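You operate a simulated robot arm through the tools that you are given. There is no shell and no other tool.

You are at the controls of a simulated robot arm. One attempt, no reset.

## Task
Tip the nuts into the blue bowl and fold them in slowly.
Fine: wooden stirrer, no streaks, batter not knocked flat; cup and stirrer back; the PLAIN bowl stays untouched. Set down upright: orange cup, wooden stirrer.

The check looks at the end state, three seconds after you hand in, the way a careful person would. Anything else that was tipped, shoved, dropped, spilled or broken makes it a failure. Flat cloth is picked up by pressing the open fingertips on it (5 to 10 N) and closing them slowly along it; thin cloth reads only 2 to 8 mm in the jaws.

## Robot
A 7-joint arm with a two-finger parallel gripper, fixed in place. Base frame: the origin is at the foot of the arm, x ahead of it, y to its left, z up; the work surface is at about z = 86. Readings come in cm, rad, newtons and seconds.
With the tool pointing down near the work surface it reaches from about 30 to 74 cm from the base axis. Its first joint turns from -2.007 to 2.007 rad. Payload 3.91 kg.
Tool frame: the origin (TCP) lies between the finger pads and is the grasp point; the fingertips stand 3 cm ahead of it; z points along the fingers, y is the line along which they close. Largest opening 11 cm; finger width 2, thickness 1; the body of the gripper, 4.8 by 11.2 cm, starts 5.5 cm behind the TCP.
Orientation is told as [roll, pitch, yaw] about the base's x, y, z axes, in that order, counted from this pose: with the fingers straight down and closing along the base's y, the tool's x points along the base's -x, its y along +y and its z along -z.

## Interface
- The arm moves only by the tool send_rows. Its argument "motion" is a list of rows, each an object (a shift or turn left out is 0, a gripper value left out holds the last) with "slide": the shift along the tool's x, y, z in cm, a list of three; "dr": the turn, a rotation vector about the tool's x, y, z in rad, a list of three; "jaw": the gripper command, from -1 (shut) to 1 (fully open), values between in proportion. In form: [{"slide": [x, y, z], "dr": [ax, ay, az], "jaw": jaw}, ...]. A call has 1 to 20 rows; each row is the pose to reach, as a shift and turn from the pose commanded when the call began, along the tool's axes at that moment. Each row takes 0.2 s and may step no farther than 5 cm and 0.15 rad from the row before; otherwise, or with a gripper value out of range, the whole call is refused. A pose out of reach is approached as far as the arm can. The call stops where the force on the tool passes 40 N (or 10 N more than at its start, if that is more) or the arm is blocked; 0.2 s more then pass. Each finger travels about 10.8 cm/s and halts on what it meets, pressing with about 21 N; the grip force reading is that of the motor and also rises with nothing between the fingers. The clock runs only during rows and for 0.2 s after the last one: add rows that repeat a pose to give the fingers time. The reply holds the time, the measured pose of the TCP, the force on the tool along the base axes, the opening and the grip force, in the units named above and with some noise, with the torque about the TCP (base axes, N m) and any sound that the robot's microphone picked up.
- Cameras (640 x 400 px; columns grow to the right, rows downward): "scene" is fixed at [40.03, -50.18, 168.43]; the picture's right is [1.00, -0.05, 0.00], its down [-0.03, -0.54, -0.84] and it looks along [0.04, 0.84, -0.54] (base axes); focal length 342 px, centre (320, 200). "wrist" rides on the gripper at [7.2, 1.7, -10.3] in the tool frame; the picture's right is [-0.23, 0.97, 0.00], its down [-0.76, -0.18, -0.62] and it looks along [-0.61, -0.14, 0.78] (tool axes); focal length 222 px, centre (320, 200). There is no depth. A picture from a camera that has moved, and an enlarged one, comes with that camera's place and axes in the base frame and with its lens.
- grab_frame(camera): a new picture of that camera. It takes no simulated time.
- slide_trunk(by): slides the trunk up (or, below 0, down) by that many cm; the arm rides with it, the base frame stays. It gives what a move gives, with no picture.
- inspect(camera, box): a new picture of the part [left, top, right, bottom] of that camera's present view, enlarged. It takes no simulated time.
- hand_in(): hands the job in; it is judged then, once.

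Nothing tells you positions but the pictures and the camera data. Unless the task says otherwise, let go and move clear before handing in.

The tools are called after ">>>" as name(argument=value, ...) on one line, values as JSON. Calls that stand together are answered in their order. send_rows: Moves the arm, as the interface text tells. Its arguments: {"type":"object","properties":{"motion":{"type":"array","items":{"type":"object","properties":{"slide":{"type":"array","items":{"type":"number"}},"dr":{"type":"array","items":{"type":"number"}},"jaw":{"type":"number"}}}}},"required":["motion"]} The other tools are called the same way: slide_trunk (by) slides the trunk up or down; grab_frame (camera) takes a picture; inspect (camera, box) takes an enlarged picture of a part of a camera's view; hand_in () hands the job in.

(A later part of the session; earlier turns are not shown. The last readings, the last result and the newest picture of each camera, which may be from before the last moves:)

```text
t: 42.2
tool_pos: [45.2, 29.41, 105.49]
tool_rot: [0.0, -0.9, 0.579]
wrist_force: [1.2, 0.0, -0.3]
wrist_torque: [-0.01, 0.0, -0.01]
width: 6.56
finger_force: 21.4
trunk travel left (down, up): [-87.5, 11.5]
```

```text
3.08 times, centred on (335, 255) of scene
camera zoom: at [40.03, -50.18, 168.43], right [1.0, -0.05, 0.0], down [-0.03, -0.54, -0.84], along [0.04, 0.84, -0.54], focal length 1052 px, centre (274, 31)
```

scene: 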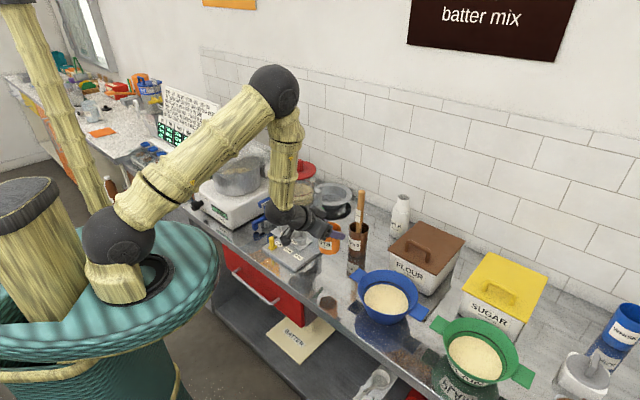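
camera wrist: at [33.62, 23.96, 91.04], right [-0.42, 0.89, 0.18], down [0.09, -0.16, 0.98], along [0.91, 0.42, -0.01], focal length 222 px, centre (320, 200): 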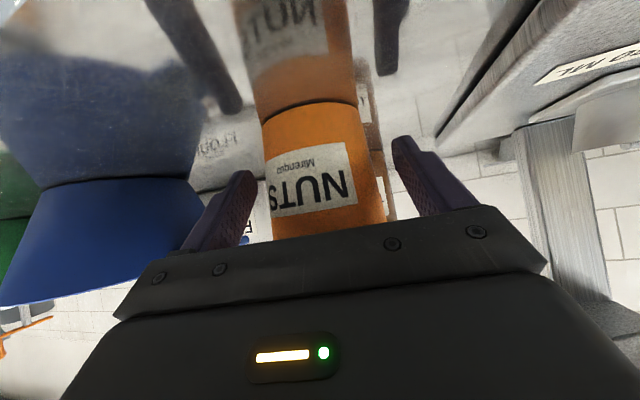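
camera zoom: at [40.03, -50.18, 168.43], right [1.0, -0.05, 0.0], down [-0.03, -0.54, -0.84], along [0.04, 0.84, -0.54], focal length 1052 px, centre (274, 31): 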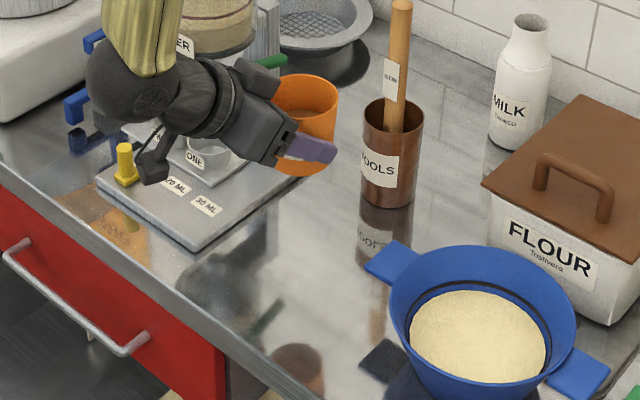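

The hold is firm. I'll carry the cup level to above the blue bowl, turning the tool heading slightly so the arm stays in line.

>>> send_rows(motion=[{"slide": [-0.19, -0.84, 0.2], "dr": [0.01, 0, 0.008]}, {"slide": [-0.56, -2.51, 0.61], "dr": [0.03, 0, 0.024]}, {"slide": [-1.03, -4.6, 1.12], "dr": [0.055, 0, 0.044]}, {"slide": [-1.49, -6.68, 1.63], "dr": [0.08, 0, 0.064]}, {"slide": [-1.96, -8.77, 2.13], "dr": [0.105, 0, 0.084]}, {"slide": [-2.43, -10.86, 2.64], "dr": [0.13, 0, 0.103]}, {"slide": [-2.9, -12.95, 3.15], "dr": [0.155, 0, 0.123]}, {"slide": [-3.36, -15.04, 3.66], "dr": [0.18, 0, 0.143]}, {"slide": [-3.83, -17.13, 4.17], "dr": [0.206, 0, 0.163]}, {"slide": [-4.25, -19.01, 4.62], "dr": [0.228, 0, 0.181]}, {"slide": [-4.53, -20.26, 4.93], "dr": [0.243, 0, 0.193]}, {"slide": [-4.67, -20.89, 5.08], "dr": [0.2507, 0, 0.1989]}, {"slide": [-4.67, -20.89, 5.08], "dr": [0.2507, 0, 0.1989]}])

>>> grab_frame(camera="scene")

>>> grab_frame(camera="wrist")

>>> inspect(camera="scene", box=[320, 200, 480, 340])

```text
t: 45.0
tool_pos: [62.45, 15.59, 106.1]
tool_rot: [0.0, -0.9, 0.261]
wrist_force: [1.0, 0.7, 0.3]
wrist_torque: [-0.02, 0.0, 0.01]
width: 6.56
finger_force: 21.0
trunk travel left (down, up): [-87.5, 11.5]
```

```text
taken
```

scene: 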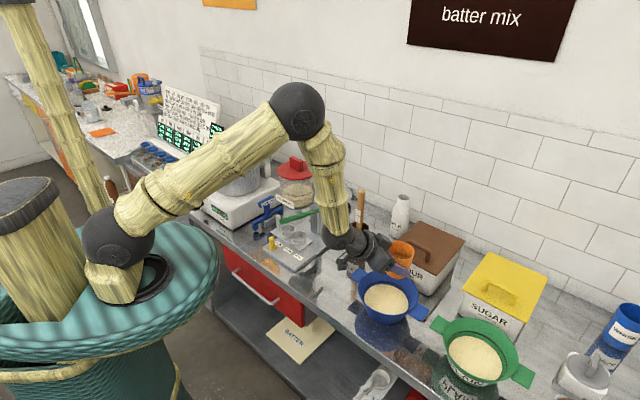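

```text
taken
camera wrist: at [49.82, 14.1, 106.88], right [-0.11, 0.98, 0.18], down [0.03, -0.18, 0.98], along [0.99, 0.12, -0.01], focal length 222 px, centre (320, 200)
```

wrist: 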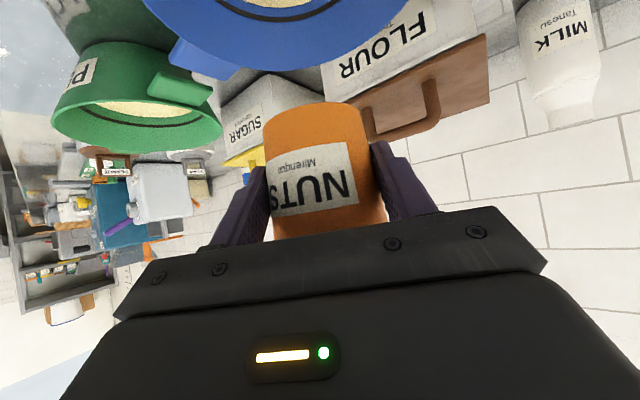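

```text
2.86 times, centred on (400, 270) of scene
camera zoom: at [40.03, -50.18, 168.43], right [1.0, -0.05, 0.0], down [-0.03, -0.54, -0.84], along [0.04, 0.84, -0.54], focal length 977 px, centre (91, 0)
```

zoom: 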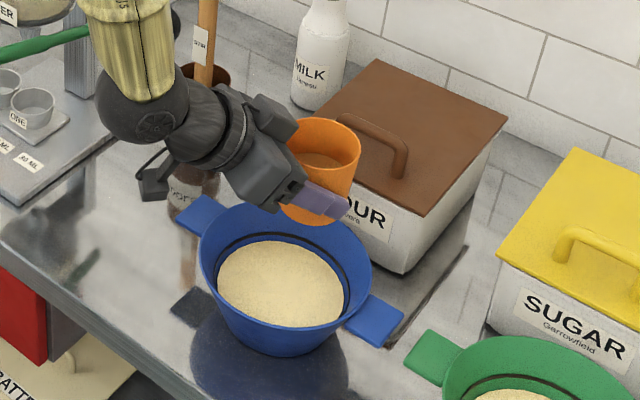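

The cup is above the blue bowl. I'll roll it toward about 46° of tilt, still short of pouring, while shifting so the rim stays over the bowl centre.

>>> send_rows(motion=[{"slide": [0.43, -0.26, 0.41], "dr": [0, 0, -0.1047]}, {"slide": [0.86, -0.53, 0.82], "dr": [0, 0, -0.2094]}, {"slide": [1.28, -0.79, 1.23], "dr": [0, 0, -0.3142]}, {"slide": [1.71, -1.06, 1.64], "dr": [0, 0, -0.4189]}, {"slide": [2.14, -1.32, 2.05], "dr": [0, 0, -0.5236]}, {"slide": [2.57, -1.58, 2.46], "dr": [0, 0, -0.6283]}, {"slide": [3.0, -1.85, 2.87], "dr": [0, 0, -0.733]}, {"slide": [3.42, -2.11, 3.28], "dr": [0, 0, -0.8378]}, {"slide": [3.85, -2.38, 3.69], "dr": [0, 0, -0.9425]}, {"slide": [4.28, -2.64, 4.1], "dr": [0, 0, -1.0472]}, {"slide": [4.28, -2.64, 4.1], "dr": [0, 0, -1.0472]}])

>>> inspect(camera="scene", box=[320, 200, 480, 340])

>>> grab_frame(camera="wrist")

>>> grab_frame(camera="scene")

```text
t: 47.4
tool_pos: [63.47, 13.38, 100.12]
tool_rot: [-0.829, -0.401, 1.487]
wrist_force: [0.0, 0.5, -0.1]
wrist_torque: [0.0, 0.0, 0.04]
width: 6.56
finger_force: 21.0
trunk travel left (down, up): [-87.5, 11.5]
```

```text
2.86 times, centred on (400, 270) of scene
camera zoom: at [40.03, -50.18, 168.43], right [1.0, -0.05, 0.0], down [-0.03, -0.54, -0.84], along [0.04, 0.84, -0.54], focal length 977 px, centre (91, 0)
```

zoom: 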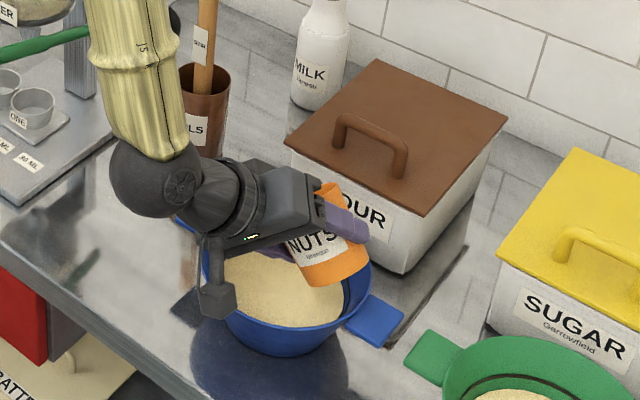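

```text
taken
camera wrist: at [54.02, 5.22, 102.68], right [-0.61, 0.54, -0.57], down [-0.3, 0.51, 0.81], along [0.73, 0.67, -0.15], focal length 222 px, centre (320, 200)
```

wrist: 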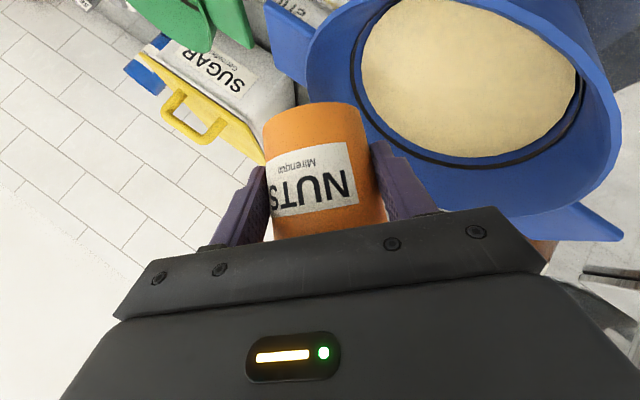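

```text
taken
```

scene: 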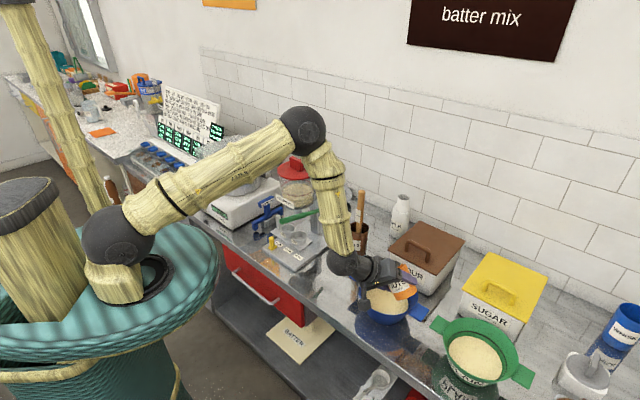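

The rim is about over the bowl centre, and nothing has spilled. I'll continue the roll slowly to start the pour, then look.

>>> send_rows(motion=[{"slide": [0.02, -0.09, 0.06], "dr": [0, 0, -0.0524]}, {"slide": [0.04, -0.18, 0.12], "dr": [0, 0, -0.1047]}, {"slide": [0.06, -0.27, 0.19], "dr": [0, 0, -0.1571]}, {"slide": [0.08, -0.36, 0.25], "dr": [0, 0, -0.2094]}, {"slide": [0.09, -0.45, 0.31], "dr": [0, 0, -0.2618]}, {"slide": [0.09, -0.5, 0.4], "dr": [0, 0, -0.3142]}, {"slide": [0.08, -0.56, 0.48], "dr": [0, 0, -0.3665]}, {"slide": [0.08, -0.61, 0.57], "dr": [0, 0, -0.4189]}, {"slide": [0.07, -0.66, 0.66], "dr": [0, 0, -0.4712]}, {"slide": [0.06, -0.71, 0.75], "dr": [0, 0, -0.5236]}, {"slide": [0.06, -0.71, 0.75], "dr": [0, 0, -0.5236]}, {"slide": [0.06, -0.71, 0.75], "dr": [0, 0, -0.5236]}])

>>> inspect(camera="scene", box=[320, 200, 480, 340])

>>> grab_frame(camera="wrist")

```text
t: 50.0
tool_pos: [64.63, 13.2, 100.14]
tool_rot: [-0.901, 0.0, 1.831]
wrist_force: [-0.4, -0.4, -0.9]
wrist_torque: [-0.03, 0.05, 0.04]
width: 6.54
finger_force: 20.8
trunk travel left (down, up): [-87.5, 11.5]
```

```text
2.86 times, centred on (400, 270) of scene
camera zoom: at [40.03, -50.18, 168.43], right [1.0, -0.05, 0.0], down [-0.03, -0.54, -0.84], along [0.04, 0.84, -0.54], focal length 977 px, centre (91, 0)
```

zoom: 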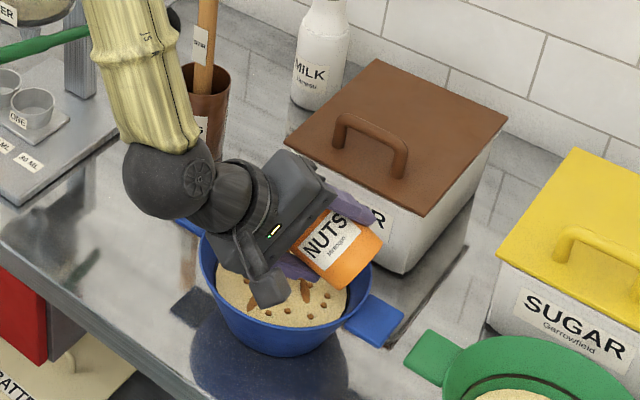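

```text
taken
camera wrist: at [57.58, 3.83, 105.28], right [-0.64, 0.06, -0.76], down [-0.56, 0.64, 0.53], along [0.52, 0.77, -0.38], focal length 222 px, centre (320, 200)
```

wrist: 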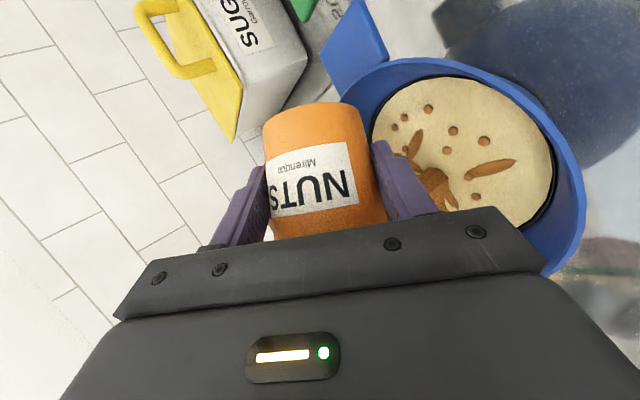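

The nuts are landing on the batter inside the blue bowl. I'll keep rolling slowly and let the cup empty.

>>> send_rows(motion=[{"slide": [-0.02, -0.06, 0.07], "dr": [0, 0, -0.0524]}, {"slide": [-0.04, -0.13, 0.15], "dr": [0, 0, -0.1047]}, {"slide": [-0.06, -0.19, 0.22], "dr": [0, 0, -0.1571]}, {"slide": [-0.08, -0.26, 0.3], "dr": [0, 0, -0.2094]}, {"slide": [-0.1, -0.32, 0.37], "dr": [0, 0, -0.2618]}, {"slide": [-0.16, -0.4, 0.42], "dr": [0, 0, -0.3142]}, {"slide": [-0.23, -0.49, 0.47], "dr": [0, 0, -0.3665]}, {"slide": [-0.29, -0.57, 0.52], "dr": [0, 0, -0.4189]}, {"slide": [-0.35, -0.66, 0.57], "dr": [0, 0, -0.4712]}, {"slide": [-0.41, -0.74, 0.62], "dr": [0, 0, -0.5236]}, {"slide": [-0.51, -0.84, 0.65], "dr": [0, 0, -0.576]}, {"slide": [-0.6, -0.93, 0.67], "dr": [0, 0, -0.6283]}, {"slide": [-0.7, -1.03, 0.7], "dr": [0, 0, -0.6807]}, {"slide": [-0.8, -1.12, 0.72], "dr": [0, 0, -0.733]}, {"slide": [-0.89, -1.22, 0.75], "dr": [0, 0, -0.7854]}, {"slide": [-1.02, -1.3, 0.76], "dr": [0, 0, -0.8378]}, {"slide": [-1.15, -1.38, 0.77], "dr": [0, 0, -0.8901]}, {"slide": [-1.27, -1.46, 0.78], "dr": [0, 0, -0.9425]}, {"slide": [-1.4, -1.54, 0.8], "dr": [0, 0, -0.9948]}, {"slide": [-1.53, -1.62, 0.81], "dr": [0, 0, -1.0472]}])

>>> inspect(camera="scene", box=[320, 200, 480, 340])

>>> grab_frame(camera="wrist")

```text
t: 54.2
tool_pos: [65.67, 15.07, 100.99]
tool_rot: [-0.562, 0.747, 2.655]
wrist_force: [-0.5, -0.5, 0.5]
wrist_torque: [-0.03, -0.02, -0.02]
width: 6.52
finger_force: 21.4
trunk travel left (down, up): [-87.5, 11.5]
```

```text
2.86 times, centred on (400, 270) of scene
camera zoom: at [40.03, -50.18, 168.43], right [1.0, -0.05, 0.0], down [-0.03, -0.54, -0.84], along [0.04, 0.84, -0.54], focal length 977 px, centre (91, 0)
```

zoom: 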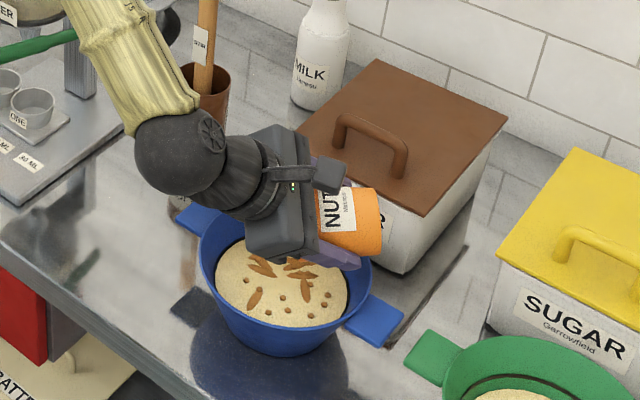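

```text
taken
camera wrist: at [62.43, 8.95, 111.61], right [-0.22, -0.81, -0.54], down [-0.95, 0.3, -0.06], along [0.21, 0.5, -0.84], focal length 222 px, centre (320, 200)
```

wrist: 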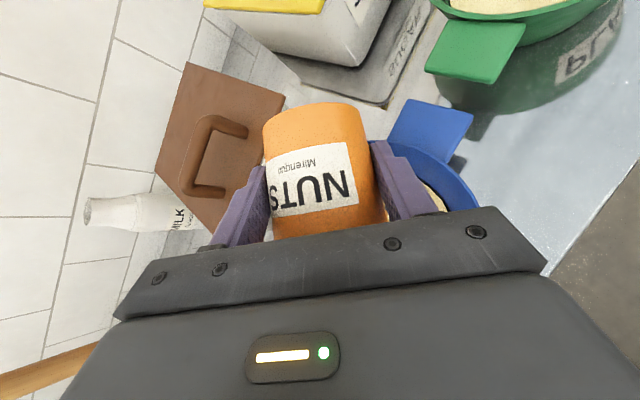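

Most nuts are out. I'll tilt the cup further, to about 127° from upright, to empty it fully.

>>> send_rows(motion=[{"slide": [0.06, -0.03, -0.18], "dr": [0.03, 0.052, 0]}, {"slide": [0.11, -0.07, -0.37], "dr": [0.0625, 0.1083, 0]}, {"slide": [0.23, -0.13, -0.74], "dr": [0.125, 0.2165, 0]}, {"slide": [0.34, -0.2, -1.11], "dr": [0.1875, 0.3248, 0]}, {"slide": [0.46, -0.27, -1.48], "dr": [0.25, 0.433, 0]}, {"slide": [0.46, -0.27, -1.48], "dr": [0.25, 0.433, 0]}, {"slide": [0.46, -0.27, -1.48], "dr": [0.25, 0.433, 0]}, {"slide": [0.46, -0.27, -1.48], "dr": [0.25, 0.433, 0]}, {"slide": [0.46, -0.27, -1.48], "dr": [0.25, 0.433, 0]}])

>>> inspect(camera="scene", box=[320, 200, 480, 340])

>>> grab_frame(camera="scene")

```text
t: 56.2
tool_pos: [65.01, 14.91, 102.3]
tool_rot: [-1.239, 1.022, 2.116]
wrist_force: [-0.7, 0.5, -0.9]
wrist_torque: [0.0, -0.01, -0.04]
width: 6.52
finger_force: 21.2
trunk travel left (down, up): [-87.5, 11.5]
```

```text
2.86 times, centred on (400, 270) of scene
camera zoom: at [40.03, -50.18, 168.43], right [1.0, -0.05, 0.0], down [-0.03, -0.54, -0.84], along [0.04, 0.84, -0.54], focal length 977 px, centre (91, 0)
```

zoom: 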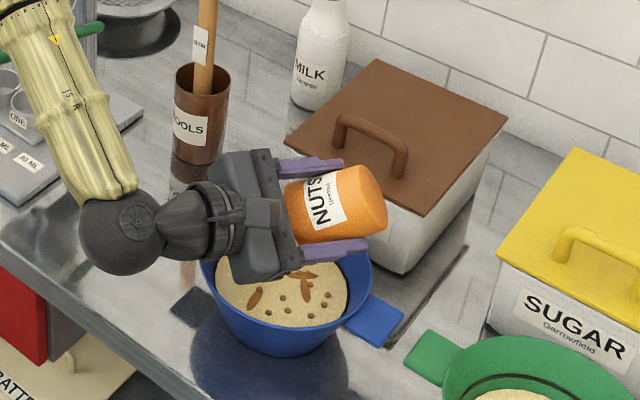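

```text
taken
```

scene: 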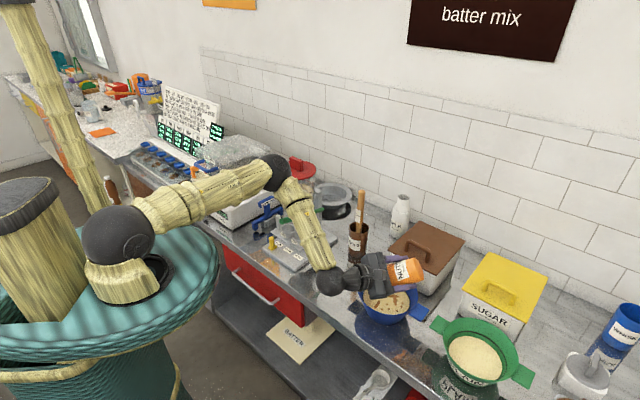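

The cup looks emptied and the bowl undisturbed, but the elbow has come down. I'll check it's clear of the mixer and dropper before moving again.

>>> inspect(camera="scene", box=[180, 120, 380, 290])

>>> grab_frame(camera="wrist")

```text
2.35 times, centred on (280, 205) of scene
camera zoom: at [40.03, -50.18, 168.43], right [1.0, -0.05, 0.0], down [-0.03, -0.54, -0.84], along [0.04, 0.84, -0.54], focal length 805 px, centre (414, 188)
```

zoom: 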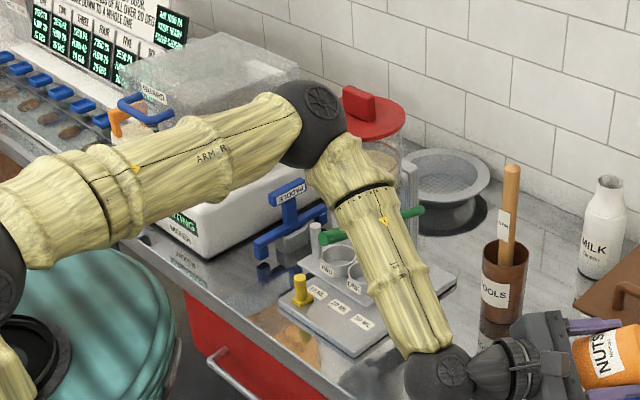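

```text
taken
camera wrist: at [57.32, 7.58, 109.43], right [0.08, -0.74, -0.67], down [-0.82, 0.33, -0.46], along [0.56, 0.59, -0.58], focal length 222 px, centre (320, 200)
```

wrist: 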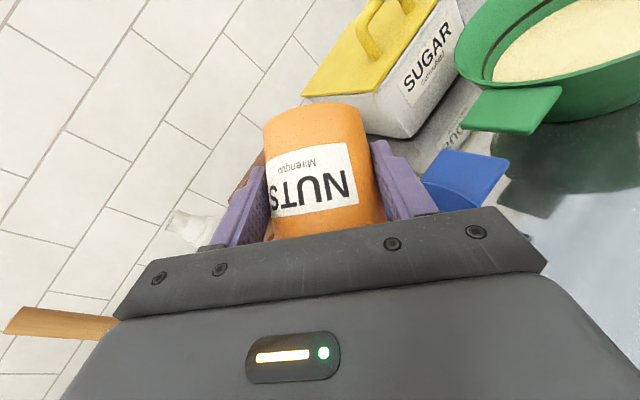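

The elbow is at about (31, 34, 124), well above the dropper. I'll raise the cup while tilting back, then roll it upright.

>>> send_rows(motion=[{"slide": [0.41, -0.23, 0.02], "dr": [-0.03125, -0.0541, 0]}, {"slide": [0.81, -0.47, 0.05], "dr": [-0.0625, -0.1083, 0]}, {"slide": [1.22, -0.7, 0.07], "dr": [-0.09375, -0.1624, 0]}, {"slide": [1.62, -0.94, 0.1], "dr": [-0.125, -0.2165, 0]}, {"slide": [2.03, -1.17, 0.12], "dr": [-0.15625, -0.2706, 0]}, {"slide": [2.44, -1.41, 0.15], "dr": [-0.1875, -0.3248, 0]}, {"slide": [2.84, -1.64, 0.17], "dr": [-0.21875, -0.3789, 0]}, {"slide": [3.25, -1.88, 0.2], "dr": [-0.25, -0.433, 0]}, {"slide": [3.25, -1.88, 0.2], "dr": [-0.25, -0.433, 0]}])

>>> send_rows(motion=[{"dr": [0, 0, 0.1]}, {"dr": [0, 0, 0.24]}, {"dr": [0, 0, 0.38]}, {"dr": [0, 0, 0.52]}, {"dr": [0, 0, 0.66]}, {"dr": [0, 0, 0.8]}, {"dr": [0, 0, 0.94]}, {"dr": [0, 0, 1.08]}, {"dr": [0, 0, 1.22]}, {"dr": [0, 0, 1.36]}, {"dr": [0, 0, 1.5]}, {"dr": [0, 0, 1.64]}, {"dr": [0, 0, 1.78]}, {"dr": [0, 0, 1.92]}, {"dr": [0, 0, 2.06]}, {"dr": [0, 0, 2.2]}, {"dr": [0, 0, 2.34]}, {"dr": [0, 0, 2.48]}, {"dr": [0, 0, 2.618]}, {"dr": [0, 0, 2.618]}])

>>> grab_frame(camera="scene")

>>> inspect(camera="scene", box=[320, 200, 480, 340])

>>> grab_frame(camera="wrist")

```text
t: 58.2
tool_pos: [65.88, 15.2, 105.8]
tool_rot: [-0.561, 0.746, 2.653]
wrist_force: [1.0, 0.0, -0.1]
wrist_torque: [-0.01, 0.01, -0.01]
width: 6.53
finger_force: 21.2
trunk travel left (down, up): [-87.5, 11.5]
```

```text
t: 62.4
tool_pos: [65.89, 15.21, 105.95]
tool_rot: [0.001, -0.9, 0.257]
wrist_force: [0.1, -0.5, -0.6]
wrist_torque: [0.0, 0.0, -0.01]
width: 6.53
finger_force: 21.0
trunk travel left (down, up): [-87.5, 11.5]
```

```text
taken
```

scene: 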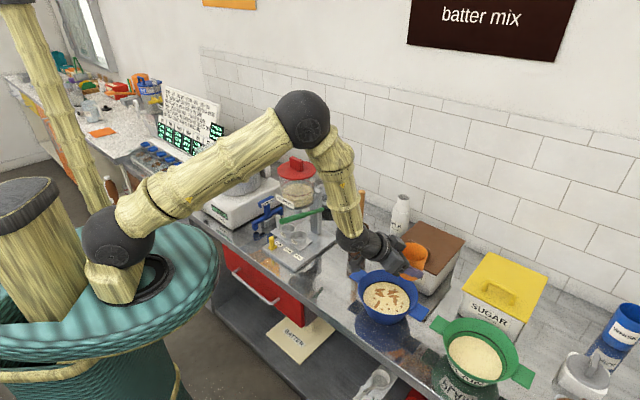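

```text
2.86 times, centred on (400, 270) of scene
camera zoom: at [40.03, -50.18, 168.43], right [1.0, -0.05, 0.0], down [-0.03, -0.54, -0.84], along [0.04, 0.84, -0.54], focal length 977 px, centre (91, 0)
```

zoom: 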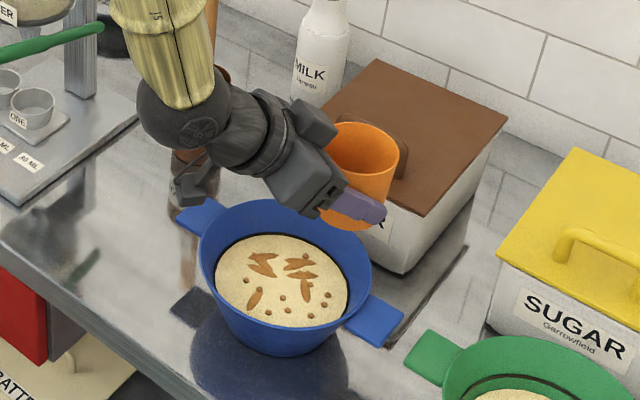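

```text
taken
camera wrist: at [53.11, 13.51, 106.68], right [-0.11, 0.98, 0.18], down [0.03, -0.18, 0.98], along [0.99, 0.12, -0.01], focal length 222 px, centre (320, 200)
```

wrist: 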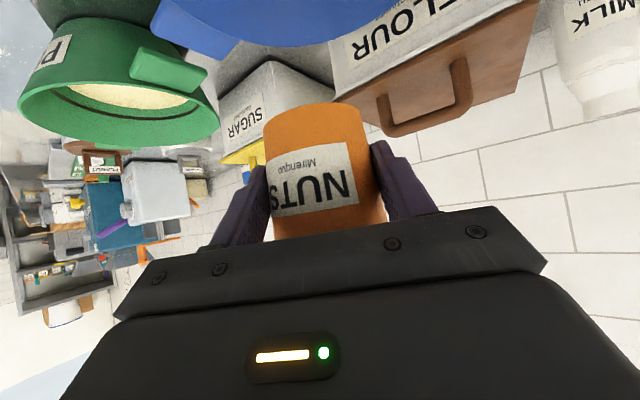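

The cup is upright and empty, and the nuts lie on the batter with nothing spilled. I'll carry the cup back above its original spot.

>>> send_rows(motion=[{"slide": [0.29, 0.58, -0.37], "dr": [-0.0075, 0, -0.006]}, {"slide": [0.98, 1.93, -1.24], "dr": [-0.0251, 0, -0.0199]}, {"slide": [1.77, 3.48, -2.23], "dr": [-0.0451, 0, -0.0358]}, {"slide": [2.65, 5.21, -3.34], "dr": [-0.0677, 0, -0.0537]}, {"slide": [3.54, 6.95, -4.45], "dr": [-0.0903, 0, -0.0716]}, {"slide": [4.42, 8.69, -5.57], "dr": [-0.1128, 0, -0.0895]}, {"slide": [5.3, 10.43, -6.68], "dr": [-0.1354, 0, -0.1074]}, {"slide": [6.19, 12.17, -7.79], "dr": [-0.1579, 0, -0.1253]}, {"slide": [7.07, 13.9, -8.91], "dr": [-0.1805, 0, -0.1432]}, {"slide": [7.95, 15.64, -10.02], "dr": [-0.2031, 0, -0.1611]}, {"slide": [8.74, 17.19, -11.01], "dr": [-0.2231, 0, -0.177]}, {"slide": [9.33, 18.34, -11.75], "dr": [-0.2382, 0, -0.189]}, {"slide": [9.67, 19.02, -12.18], "dr": [-0.2469, 0, -0.1959]}, {"slide": [9.82, 19.31, -12.37], "dr": [-0.2507, 0, -0.1989]}, {"slide": [9.82, 19.31, -12.37], "dr": [-0.2507, 0, -0.1989]}])

>>> inspect(camera="scene", box=[270, 190, 400, 320])

>>> inspect(camera="wrist", box=[180, 0, 480, 230])

```text
t: 65.6
tool_pos: [45.38, 29.84, 105.83]
tool_rot: [-0.001, -0.898, 0.579]
wrist_force: [0.3, -0.8, -0.6]
wrist_torque: [0.0, -0.04, 0.02]
width: 6.52
finger_force: 21.0
trunk travel left (down, up): [-87.5, 11.5]
```

```text
3.08 times, centred on (335, 255) of scene
camera zoom: at [40.03, -50.18, 168.43], right [1.0, -0.05, 0.0], down [-0.03, -0.54, -0.84], along [0.04, 0.84, -0.54], focal length 1052 px, centre (274, 31)
```

zoom: 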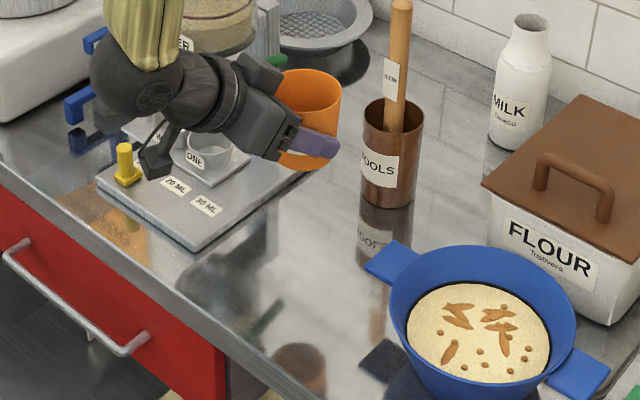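

```text
1.74 times, centred on (330, 115) of wrist
camera zoom: at [33.94, 24.27, 106.64], right [-0.42, 0.89, 0.18], down [0.09, -0.16, 0.98], along [0.91, 0.42, -0.01], focal length 386 px, centre (303, 348)
```

zoom: 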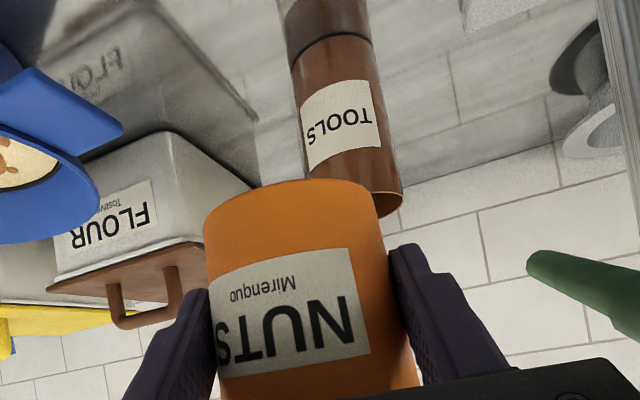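

The grip is unchanged and the position is right, so I'll lower the cup to just above the counter.

>>> send_rows(motion=[{"slide": [0.4, 0, 0.35]}, {"slide": [1.4, 0, 1.15]}, {"slide": [2.6, 0, 2.15]}, {"slide": [3.8, 0, 3.1]}, {"slide": [5.0, 0, 4.1]}, {"slide": [6.2, 0, 5.1]}, {"slide": [7.4, 0, 6.05]}, {"slide": [8.6, 0, 7.05]}, {"slide": [9.8, 0, 8.0]}, {"slide": [10.7, 0, 8.75]}, {"slide": [11.3, 0, 9.25]}, {"slide": [11.6, 0, 9.52]}, {"slide": [11.6, 0, 9.52]}])

>>> inspect(camera="wrist", box=[180, 0, 480, 230])

```text
t: 68.4
tool_pos: [45.8, 29.93, 90.83]
tool_rot: [-0.001, -0.899, 0.58]
wrist_force: [0.2, -0.2, 0.3]
wrist_torque: [-0.01, -0.02, 0.03]
width: 6.52
finger_force: 20.8
trunk travel left (down, up): [-87.5, 11.5]
```

```text
1.74 times, centred on (330, 115) of wrist
camera zoom: at [34.29, 24.38, 91.65], right [-0.42, 0.89, 0.18], down [0.08, -0.16, 0.98], along [0.91, 0.42, -0.01], focal length 386 px, centre (303, 348)
```

zoom: 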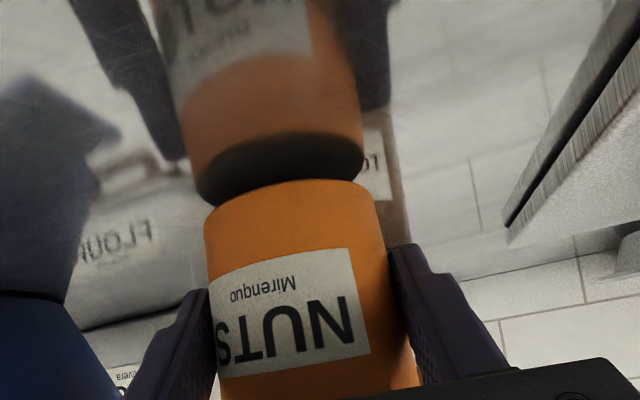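

There's about 0.5 cm left. I'll lower it slowly in small steps and watch the force.

>>> send_rows(motion=[{"slide": [0.08, 0, 0.06]}, {"slide": [0.16, 0, 0.12]}, {"slide": [0.24, 0, 0.19]}, {"slide": [0.32, 0, 0.25]}, {"slide": [0.38, 0, 0.3]}])

>>> inspect(camera="wrist", box=[180, 0, 480, 230])

```text
t: 69.6
tool_pos: [45.74, 29.8, 90.53]
tool_rot: [0.0, -0.901, 0.579]
wrist_force: [-0.1, -0.4, -0.4]
wrist_torque: [0.03, 0.02, 0.05]
width: 6.53
finger_force: 21.1
trunk travel left (down, up): [-87.5, 11.5]
```

```text
1.74 times, centred on (330, 115) of wrist
camera zoom: at [34.21, 24.3, 91.22], right [-0.42, 0.89, 0.18], down [0.08, -0.16, 0.98], along [0.91, 0.42, -0.01], focal length 386 px, centre (303, 348)
```

zoom: 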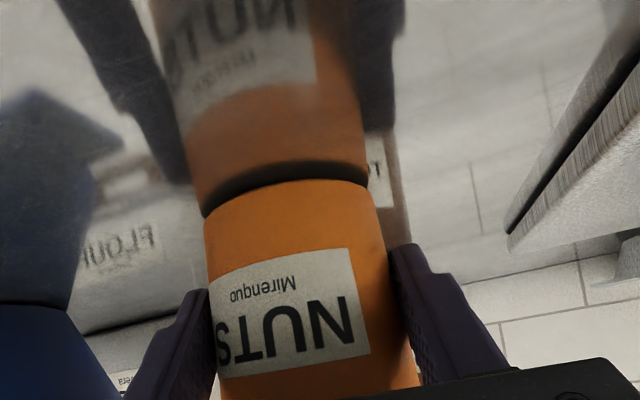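

>>> send_rows(motion=[{"slide": [0.06, 0, 0.05]}, {"slide": [0.12, 0, 0.09]}, {"slide": [0.15, 0, 0.12]}])

>>> inspect(camera="wrist", box=[180, 0, 480, 230])

```text
t: 70.4
tool_pos: [45.8, 29.89, 90.29]
tool_rot: [-0.001, -0.901, 0.58]
wrist_force: [-0.4, 0.7, -0.4]
wrist_torque: [-0.03, -0.03, 0.03]
width: 6.54
finger_force: 21.3
trunk travel left (down, up): [-87.5, 11.5]
```

```text
1.74 times, centred on (330, 115) of wrist
camera zoom: at [34.26, 24.32, 91.04], right [-0.42, 0.89, 0.18], down [0.09, -0.16, 0.98], along [0.91, 0.42, -0.01], focal length 386 px, centre (303, 348)
```

zoom: 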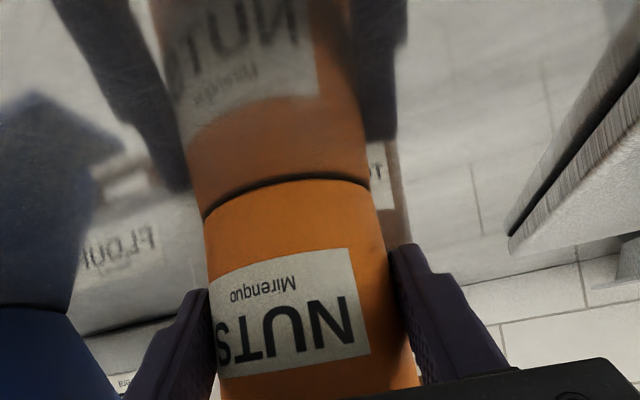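

The view matches the original resting height, so the cup is on the counter. I'll open gradually and back straight out along the approach line.

>>> send_rows(motion=[{"jaw": 0.22}, {"jaw": 0.3}, {"jaw": 0.4}, {"jaw": 0.55}, {"jaw": 0.7}, {"jaw": 0.7}])

>>> send_rows(motion=[{"slide": [0, 0, -0.5]}, {"slide": [0, 0, -1.5]}, {"slide": [0, 0, -3]}, {"slide": [0, 0, -4.5]}, {"slide": [0, 0, -6]}, {"slide": [0, 0, -8]}, {"slide": [0, 0, -10]}, {"slide": [0, 0, -12]}, {"slide": [0, 0, -12]}])

>>> grab_frame(camera="wrist")

>>> inspect(camera="scene", box=[310, 240, 440, 330])

```text
t: 71.8
tool_pos: [45.7, 29.9, 90.25]
tool_rot: [0.0, -0.9, 0.579]
wrist_force: [0.1, -0.2, 0.5]
wrist_torque: [0.0, 0.01, 0.0]
width: 9.37
finger_force: 0.1
trunk travel left (down, up): [-87.5, 11.5]
```

```text
t: 73.8
tool_pos: [37.77, 24.76, 97.55]
tool_rot: [0.0, -0.901, 0.578]
wrist_force: [-0.4, 0.2, 0.2]
wrist_torque: [-0.02, 0.01, -0.03]
width: 9.36
finger_force: 0.0
trunk travel left (down, up): [-87.5, 11.5]
```

```text
taken
camera wrist: at [26.33, 19.29, 98.32], right [-0.42, 0.89, 0.18], down [0.08, -0.16, 0.98], along [0.91, 0.42, -0.01], focal length 222 px, centre (320, 200)
```

wrist: 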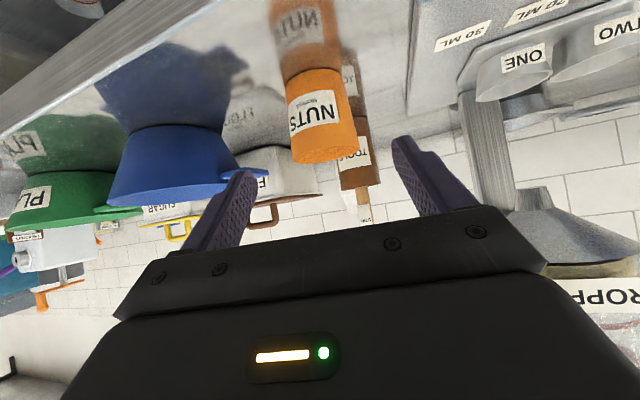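

```text
4.44 times, centred on (375, 285) of scene
camera zoom: at [40.03, -50.18, 168.43], right [1.0, -0.05, 0.0], down [-0.03, -0.54, -0.84], along [0.04, 0.84, -0.54], focal length 1520 px, centre (76, -178)
```

zoom: 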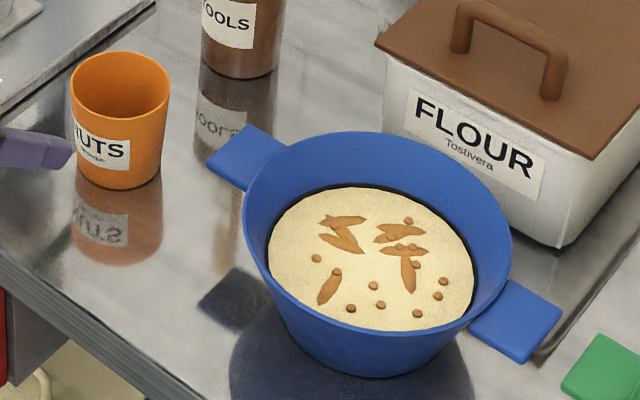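

The cup is back within about 3 mm of its original spot and upright. Next is the stirrer: I'll rise and bring the tool vertical so the wrist camera can look at it.

>>> send_rows(motion=[{"slide": [-2.81, 0.29, -0.88], "dr": [0, 0.09, 0]}, {"slide": [-5.61, 0.59, -1.76], "dr": [0, 0.18, 0]}, {"slide": [-8.42, 0.88, -2.64], "dr": [0, 0.27, 0]}, {"slide": [-11.23, 1.17, -3.52], "dr": [0, 0.36, 0]}, {"slide": [-14.03, 1.46, -4.4], "dr": [0, 0.45, 0]}, {"slide": [-16.84, 1.76, -5.27], "dr": [0, 0.54, 0]}, {"slide": [-19.65, 2.05, -6.15], "dr": [0, 0.63, 0]}, {"slide": [-22.46, 2.34, -7.03], "dr": [0, 0.72, 0]}, {"slide": [-25.26, 2.64, -7.91], "dr": [0, 0.81, 0]}, {"slide": [-28.07, 2.93, -8.79], "dr": [0, 0.9, 0]}, {"slide": [-28.07, 2.93, -8.79], "dr": [0, 0.9, 0]}])

>>> grab_frame(camera="wrist")

>>> grab_frame(camera="scene")

```text
t: 76.2
tool_pos: [45.12, 33.09, 125.17]
tool_rot: [0.0, 0.001, 0.579]
wrist_force: [0.3, 0.2, -0.8]
wrist_torque: [0.01, 0.01, -0.04]
width: 9.36
finger_force: 0.0
trunk travel left (down, up): [-87.5, 11.5]
```

```text
taken
camera wrist: at [38.12, 30.48, 135.51], right [-0.34, 0.94, 0.0], down [0.73, 0.27, 0.62], along [0.58, 0.21, -0.78], focal length 222 px, centre (320, 200)
```

wrist: 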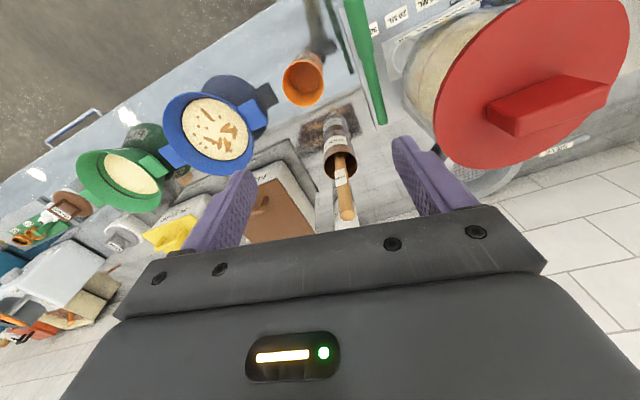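

```text
taken
```

scene: 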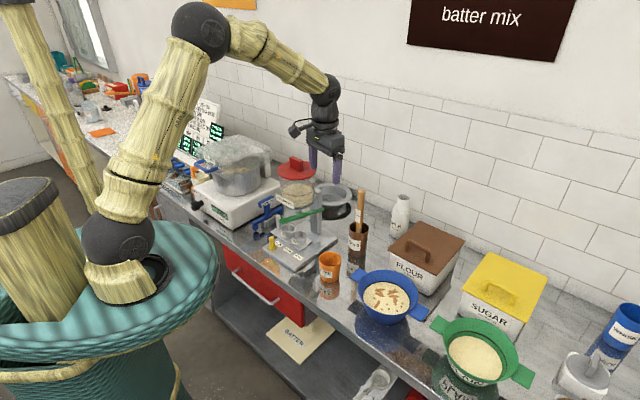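

>>> inspect(camera="wrist", box=[270, 100, 400, 240])

>>> inspect(camera="scene", box=[330, 180, 400, 260])

```text
2.86 times, centred on (335, 170) of wrist
camera zoom: at [38.12, 30.48, 135.51], right [-0.34, 0.94, 0.0], down [0.73, 0.27, 0.62], along [0.58, 0.21, -0.78], focal length 635 px, centre (277, 286)
```

zoom: 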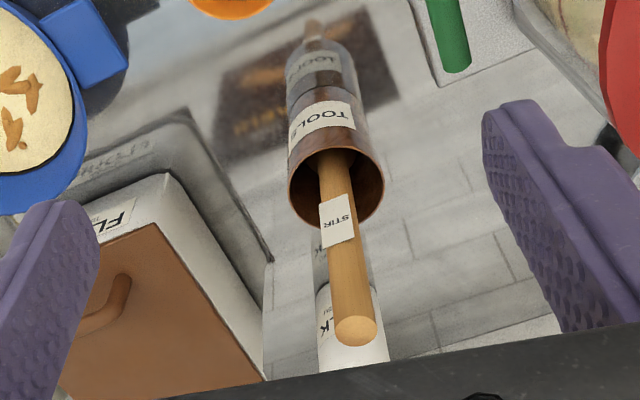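

```text
5.00 times, centred on (365, 220) of scene
camera zoom: at [40.03, -50.18, 168.43], right [1.0, -0.05, 0.0], down [-0.03, -0.54, -0.84], along [0.04, 0.84, -0.54], focal length 1710 px, centre (95, 100)
```

zoom: 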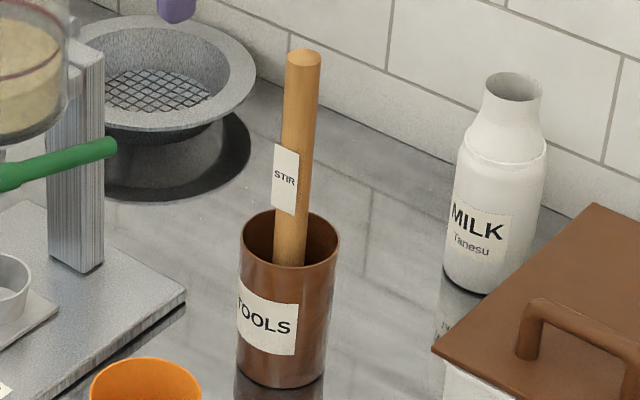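

The stirrer is near vertical, with its top at about (57.2, 41.8, 111.6) and a thickness of about 2.1 cm. I'll hover above it with the fingers open and verify before descending.

>>> send_rows(motion=[{"slide": [-2.5, 0.11, 1.2]}, {"slide": [-5.0, 0.21, 2.4]}, {"slide": [-7.5, 0.32, 3.6]}, {"slide": [-10.0, 0.43, 4.8]}, {"slide": [-12.6, 0.53, 6]}, {"slide": [-15.1, 0.64, 7.2]}, {"slide": [-15.1, 0.64, 7.2]}])

>>> grab_frame(camera="wrist")

>>> inspect(camera="scene", box=[300, 120, 430, 260])

```text
t: 77.8
tool_pos: [57.38, 41.58, 118.09]
tool_rot: [0.0, 0.001, 0.58]
wrist_force: [0.0, 0.1, 0.1]
wrist_torque: [0.0, -0.04, 0.02]
width: 9.34
finger_force: 0.0
trunk travel left (down, up): [-87.5, 11.5]
```

```text
taken
camera wrist: at [50.3, 39.11, 128.45], right [-0.34, 0.94, 0.0], down [0.73, 0.27, 0.62], along [0.59, 0.21, -0.78], focal length 222 px, centre (320, 200)
```

wrist: 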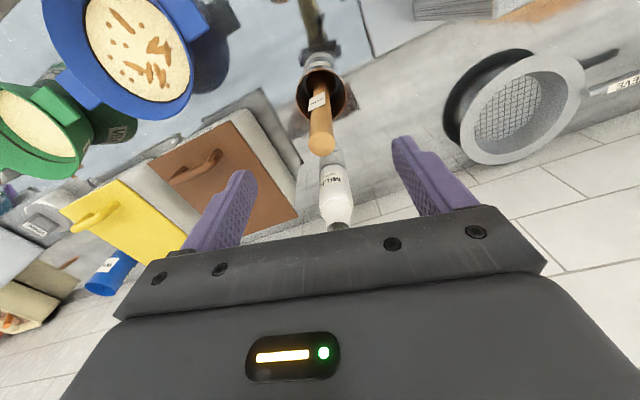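

```text
2.86 times, centred on (365, 190) of scene
camera zoom: at [40.03, -50.18, 168.43], right [1.0, -0.05, 0.0], down [-0.03, -0.54, -0.84], along [0.04, 0.84, -0.54], focal length 977 px, centre (191, 229)
```

zoom: 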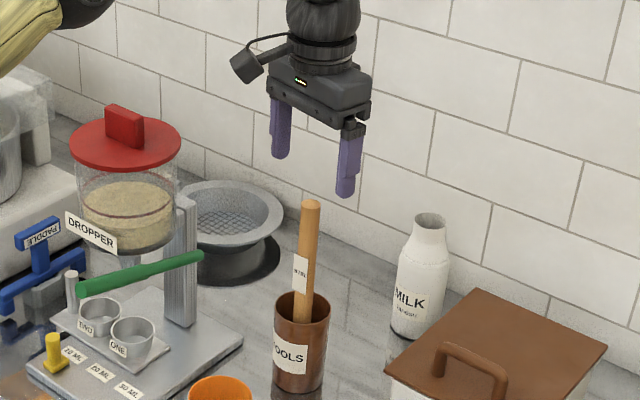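

The fingers straddle the stick correctly with only a 4 mm radial correction needed. I'll descend to the grasp height and look.

>>> send_rows(motion=[{"slide": [-0.4, 0, 1.0]}, {"slide": [-0.4, 0, 3]}, {"slide": [-0.4, 0, 5]}, {"slide": [-0.4, 0, 7]}, {"slide": [-0.4, 0, 8.5]}, {"slide": [-0.4, 0, 9.6]}, {"slide": [-0.4, 0, 10.5]}, {"slide": [-0.4, 0, 10.5]}])

>>> grab_frame(camera="wrist")

>>> inspect(camera="scene", box=[300, 120, 430, 260])

```text
t: 79.6
tool_pos: [57.8, 41.87, 107.39]
tool_rot: [0.0, -0.001, 0.58]
wrist_force: [0.3, 0.4, 0.5]
wrist_torque: [0.0, 0.03, 0.01]
width: 9.36
finger_force: 0.1
trunk travel left (down, up): [-87.5, 11.5]
```

```text
taken
camera wrist: at [50.73, 39.37, 117.81], right [-0.34, 0.94, 0.0], down [0.73, 0.27, 0.62], along [0.59, 0.21, -0.78], focal length 222 px, centre (320, 200)
```

wrist: 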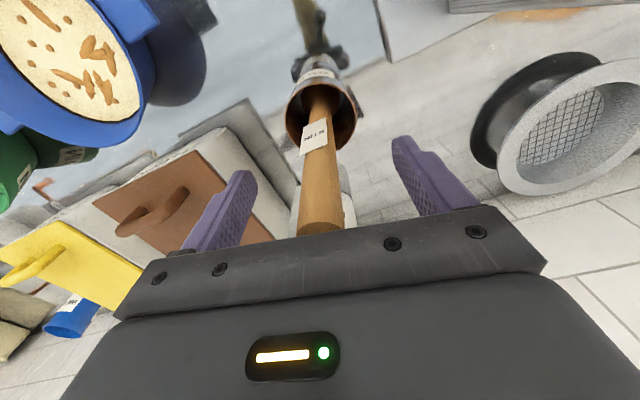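

```text
2.86 times, centred on (365, 190) of scene
camera zoom: at [40.03, -50.18, 168.43], right [1.0, -0.05, 0.0], down [-0.03, -0.54, -0.84], along [0.04, 0.84, -0.54], focal length 977 px, centre (191, 229)
```

zoom: 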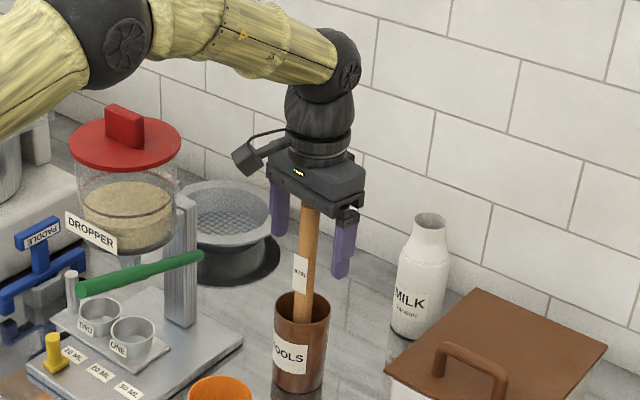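

The stick is centred between the fingers, so I'll close slowly on it.

>>> send_rows(motion=[{"jaw": 0.5}, {"jaw": 0.3}, {"jaw": 0.1}, {"jaw": -0.1}, {"jaw": -0.3}, {"jaw": -0.4}, {"jaw": -0.48}, {"jaw": -0.55}, {"jaw": -0.62}, {"jaw": -0.7}, {"jaw": -0.8}, {"jaw": -1}, {"jaw": -1}, {"jaw": -1}])

>>> grab_frame(camera="wrist")

>>> inspect(camera="scene", box=[300, 120, 430, 260])

```text
t: 82.6
tool_pos: [57.77, 41.88, 107.42]
tool_rot: [0.0, 0.0, 0.578]
wrist_force: [0.8, -0.2, 0.1]
wrist_torque: [-0.15, -0.11, -0.03]
width: 2.05
finger_force: 20.5
trunk travel left (down, up): [-87.5, 11.5]
```

```text
taken
camera wrist: at [50.74, 39.37, 117.83], right [-0.34, 0.94, 0.0], down [0.73, 0.27, 0.62], along [0.59, 0.21, -0.78], focal length 222 px, centre (320, 200)
```

wrist: 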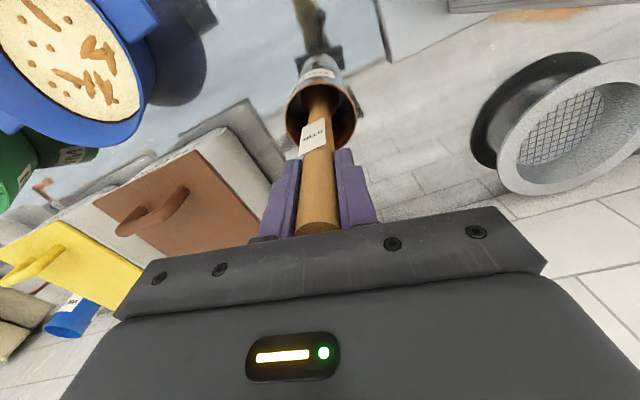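

```text
2.86 times, centred on (365, 190) of scene
camera zoom: at [40.03, -50.18, 168.43], right [1.0, -0.05, 0.0], down [-0.03, -0.54, -0.84], along [0.04, 0.84, -0.54], focal length 977 px, centre (191, 229)
```

zoom: 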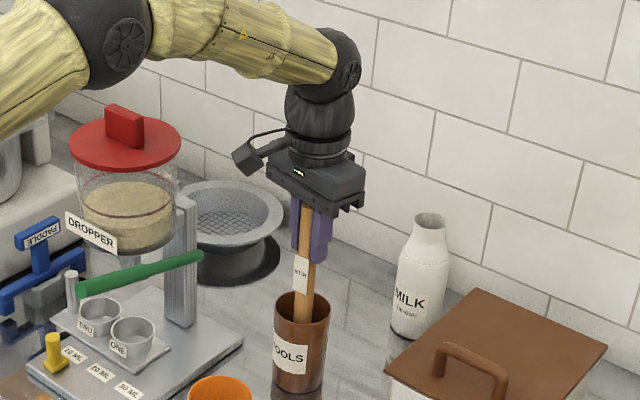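

The stick is held at 2.05 cm with about 21 N. I'll lift it slowly, straight up, and check that the holder stays put.

>>> send_rows(motion=[{"slide": [0, 0, -0.3]}, {"slide": [0, 0, -0.8]}, {"slide": [0, 0, -1.4]}, {"slide": [0, 0, -2.0]}, {"slide": [0, 0, -2.7]}, {"slide": [0, 0, -3.4]}, {"slide": [0, 0, -4.0]}, {"slide": [0, 0, -4.0]}])

>>> inspect(camera="scene", box=[300, 120, 430, 260])

>>> grab_frame(camera="wrist")

```text
t: 84.4
tool_pos: [57.67, 42.02, 111.51]
tool_rot: [0.001, 0.0, 0.58]
wrist_force: [-0.6, 0.0, -0.9]
wrist_torque: [0.07, -0.01, -0.03]
width: 2.03
finger_force: 21.6
trunk travel left (down, up): [-87.5, 11.5]
```

```text
2.86 times, centred on (365, 190) of scene
camera zoom: at [40.03, -50.18, 168.43], right [1.0, -0.05, 0.0], down [-0.03, -0.54, -0.84], along [0.04, 0.84, -0.54], focal length 977 px, centre (191, 229)
```

zoom: 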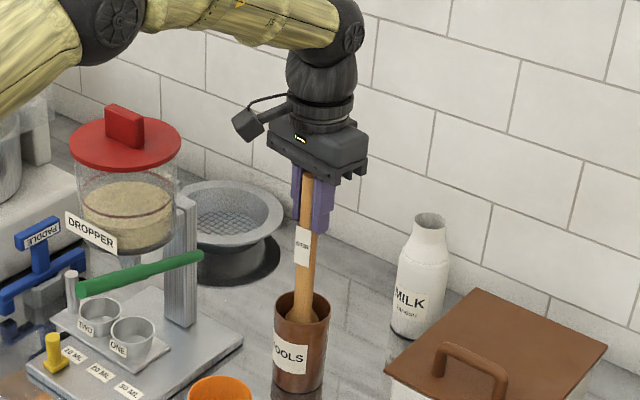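

```text
taken
camera wrist: at [50.66, 39.38, 121.83], right [-0.34, 0.94, 0.0], down [0.73, 0.27, 0.62], along [0.59, 0.21, -0.78], focal length 222 px, centre (320, 200)
```

wrist: 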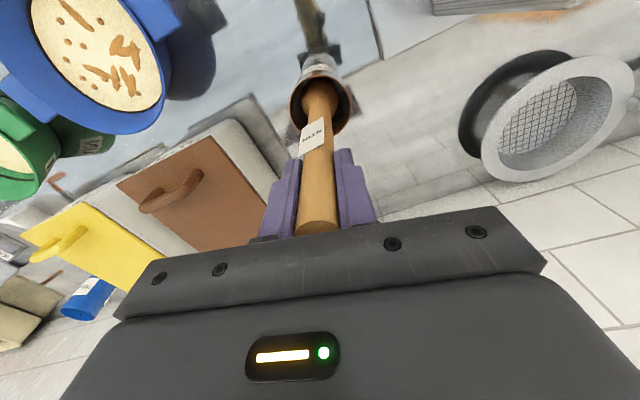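

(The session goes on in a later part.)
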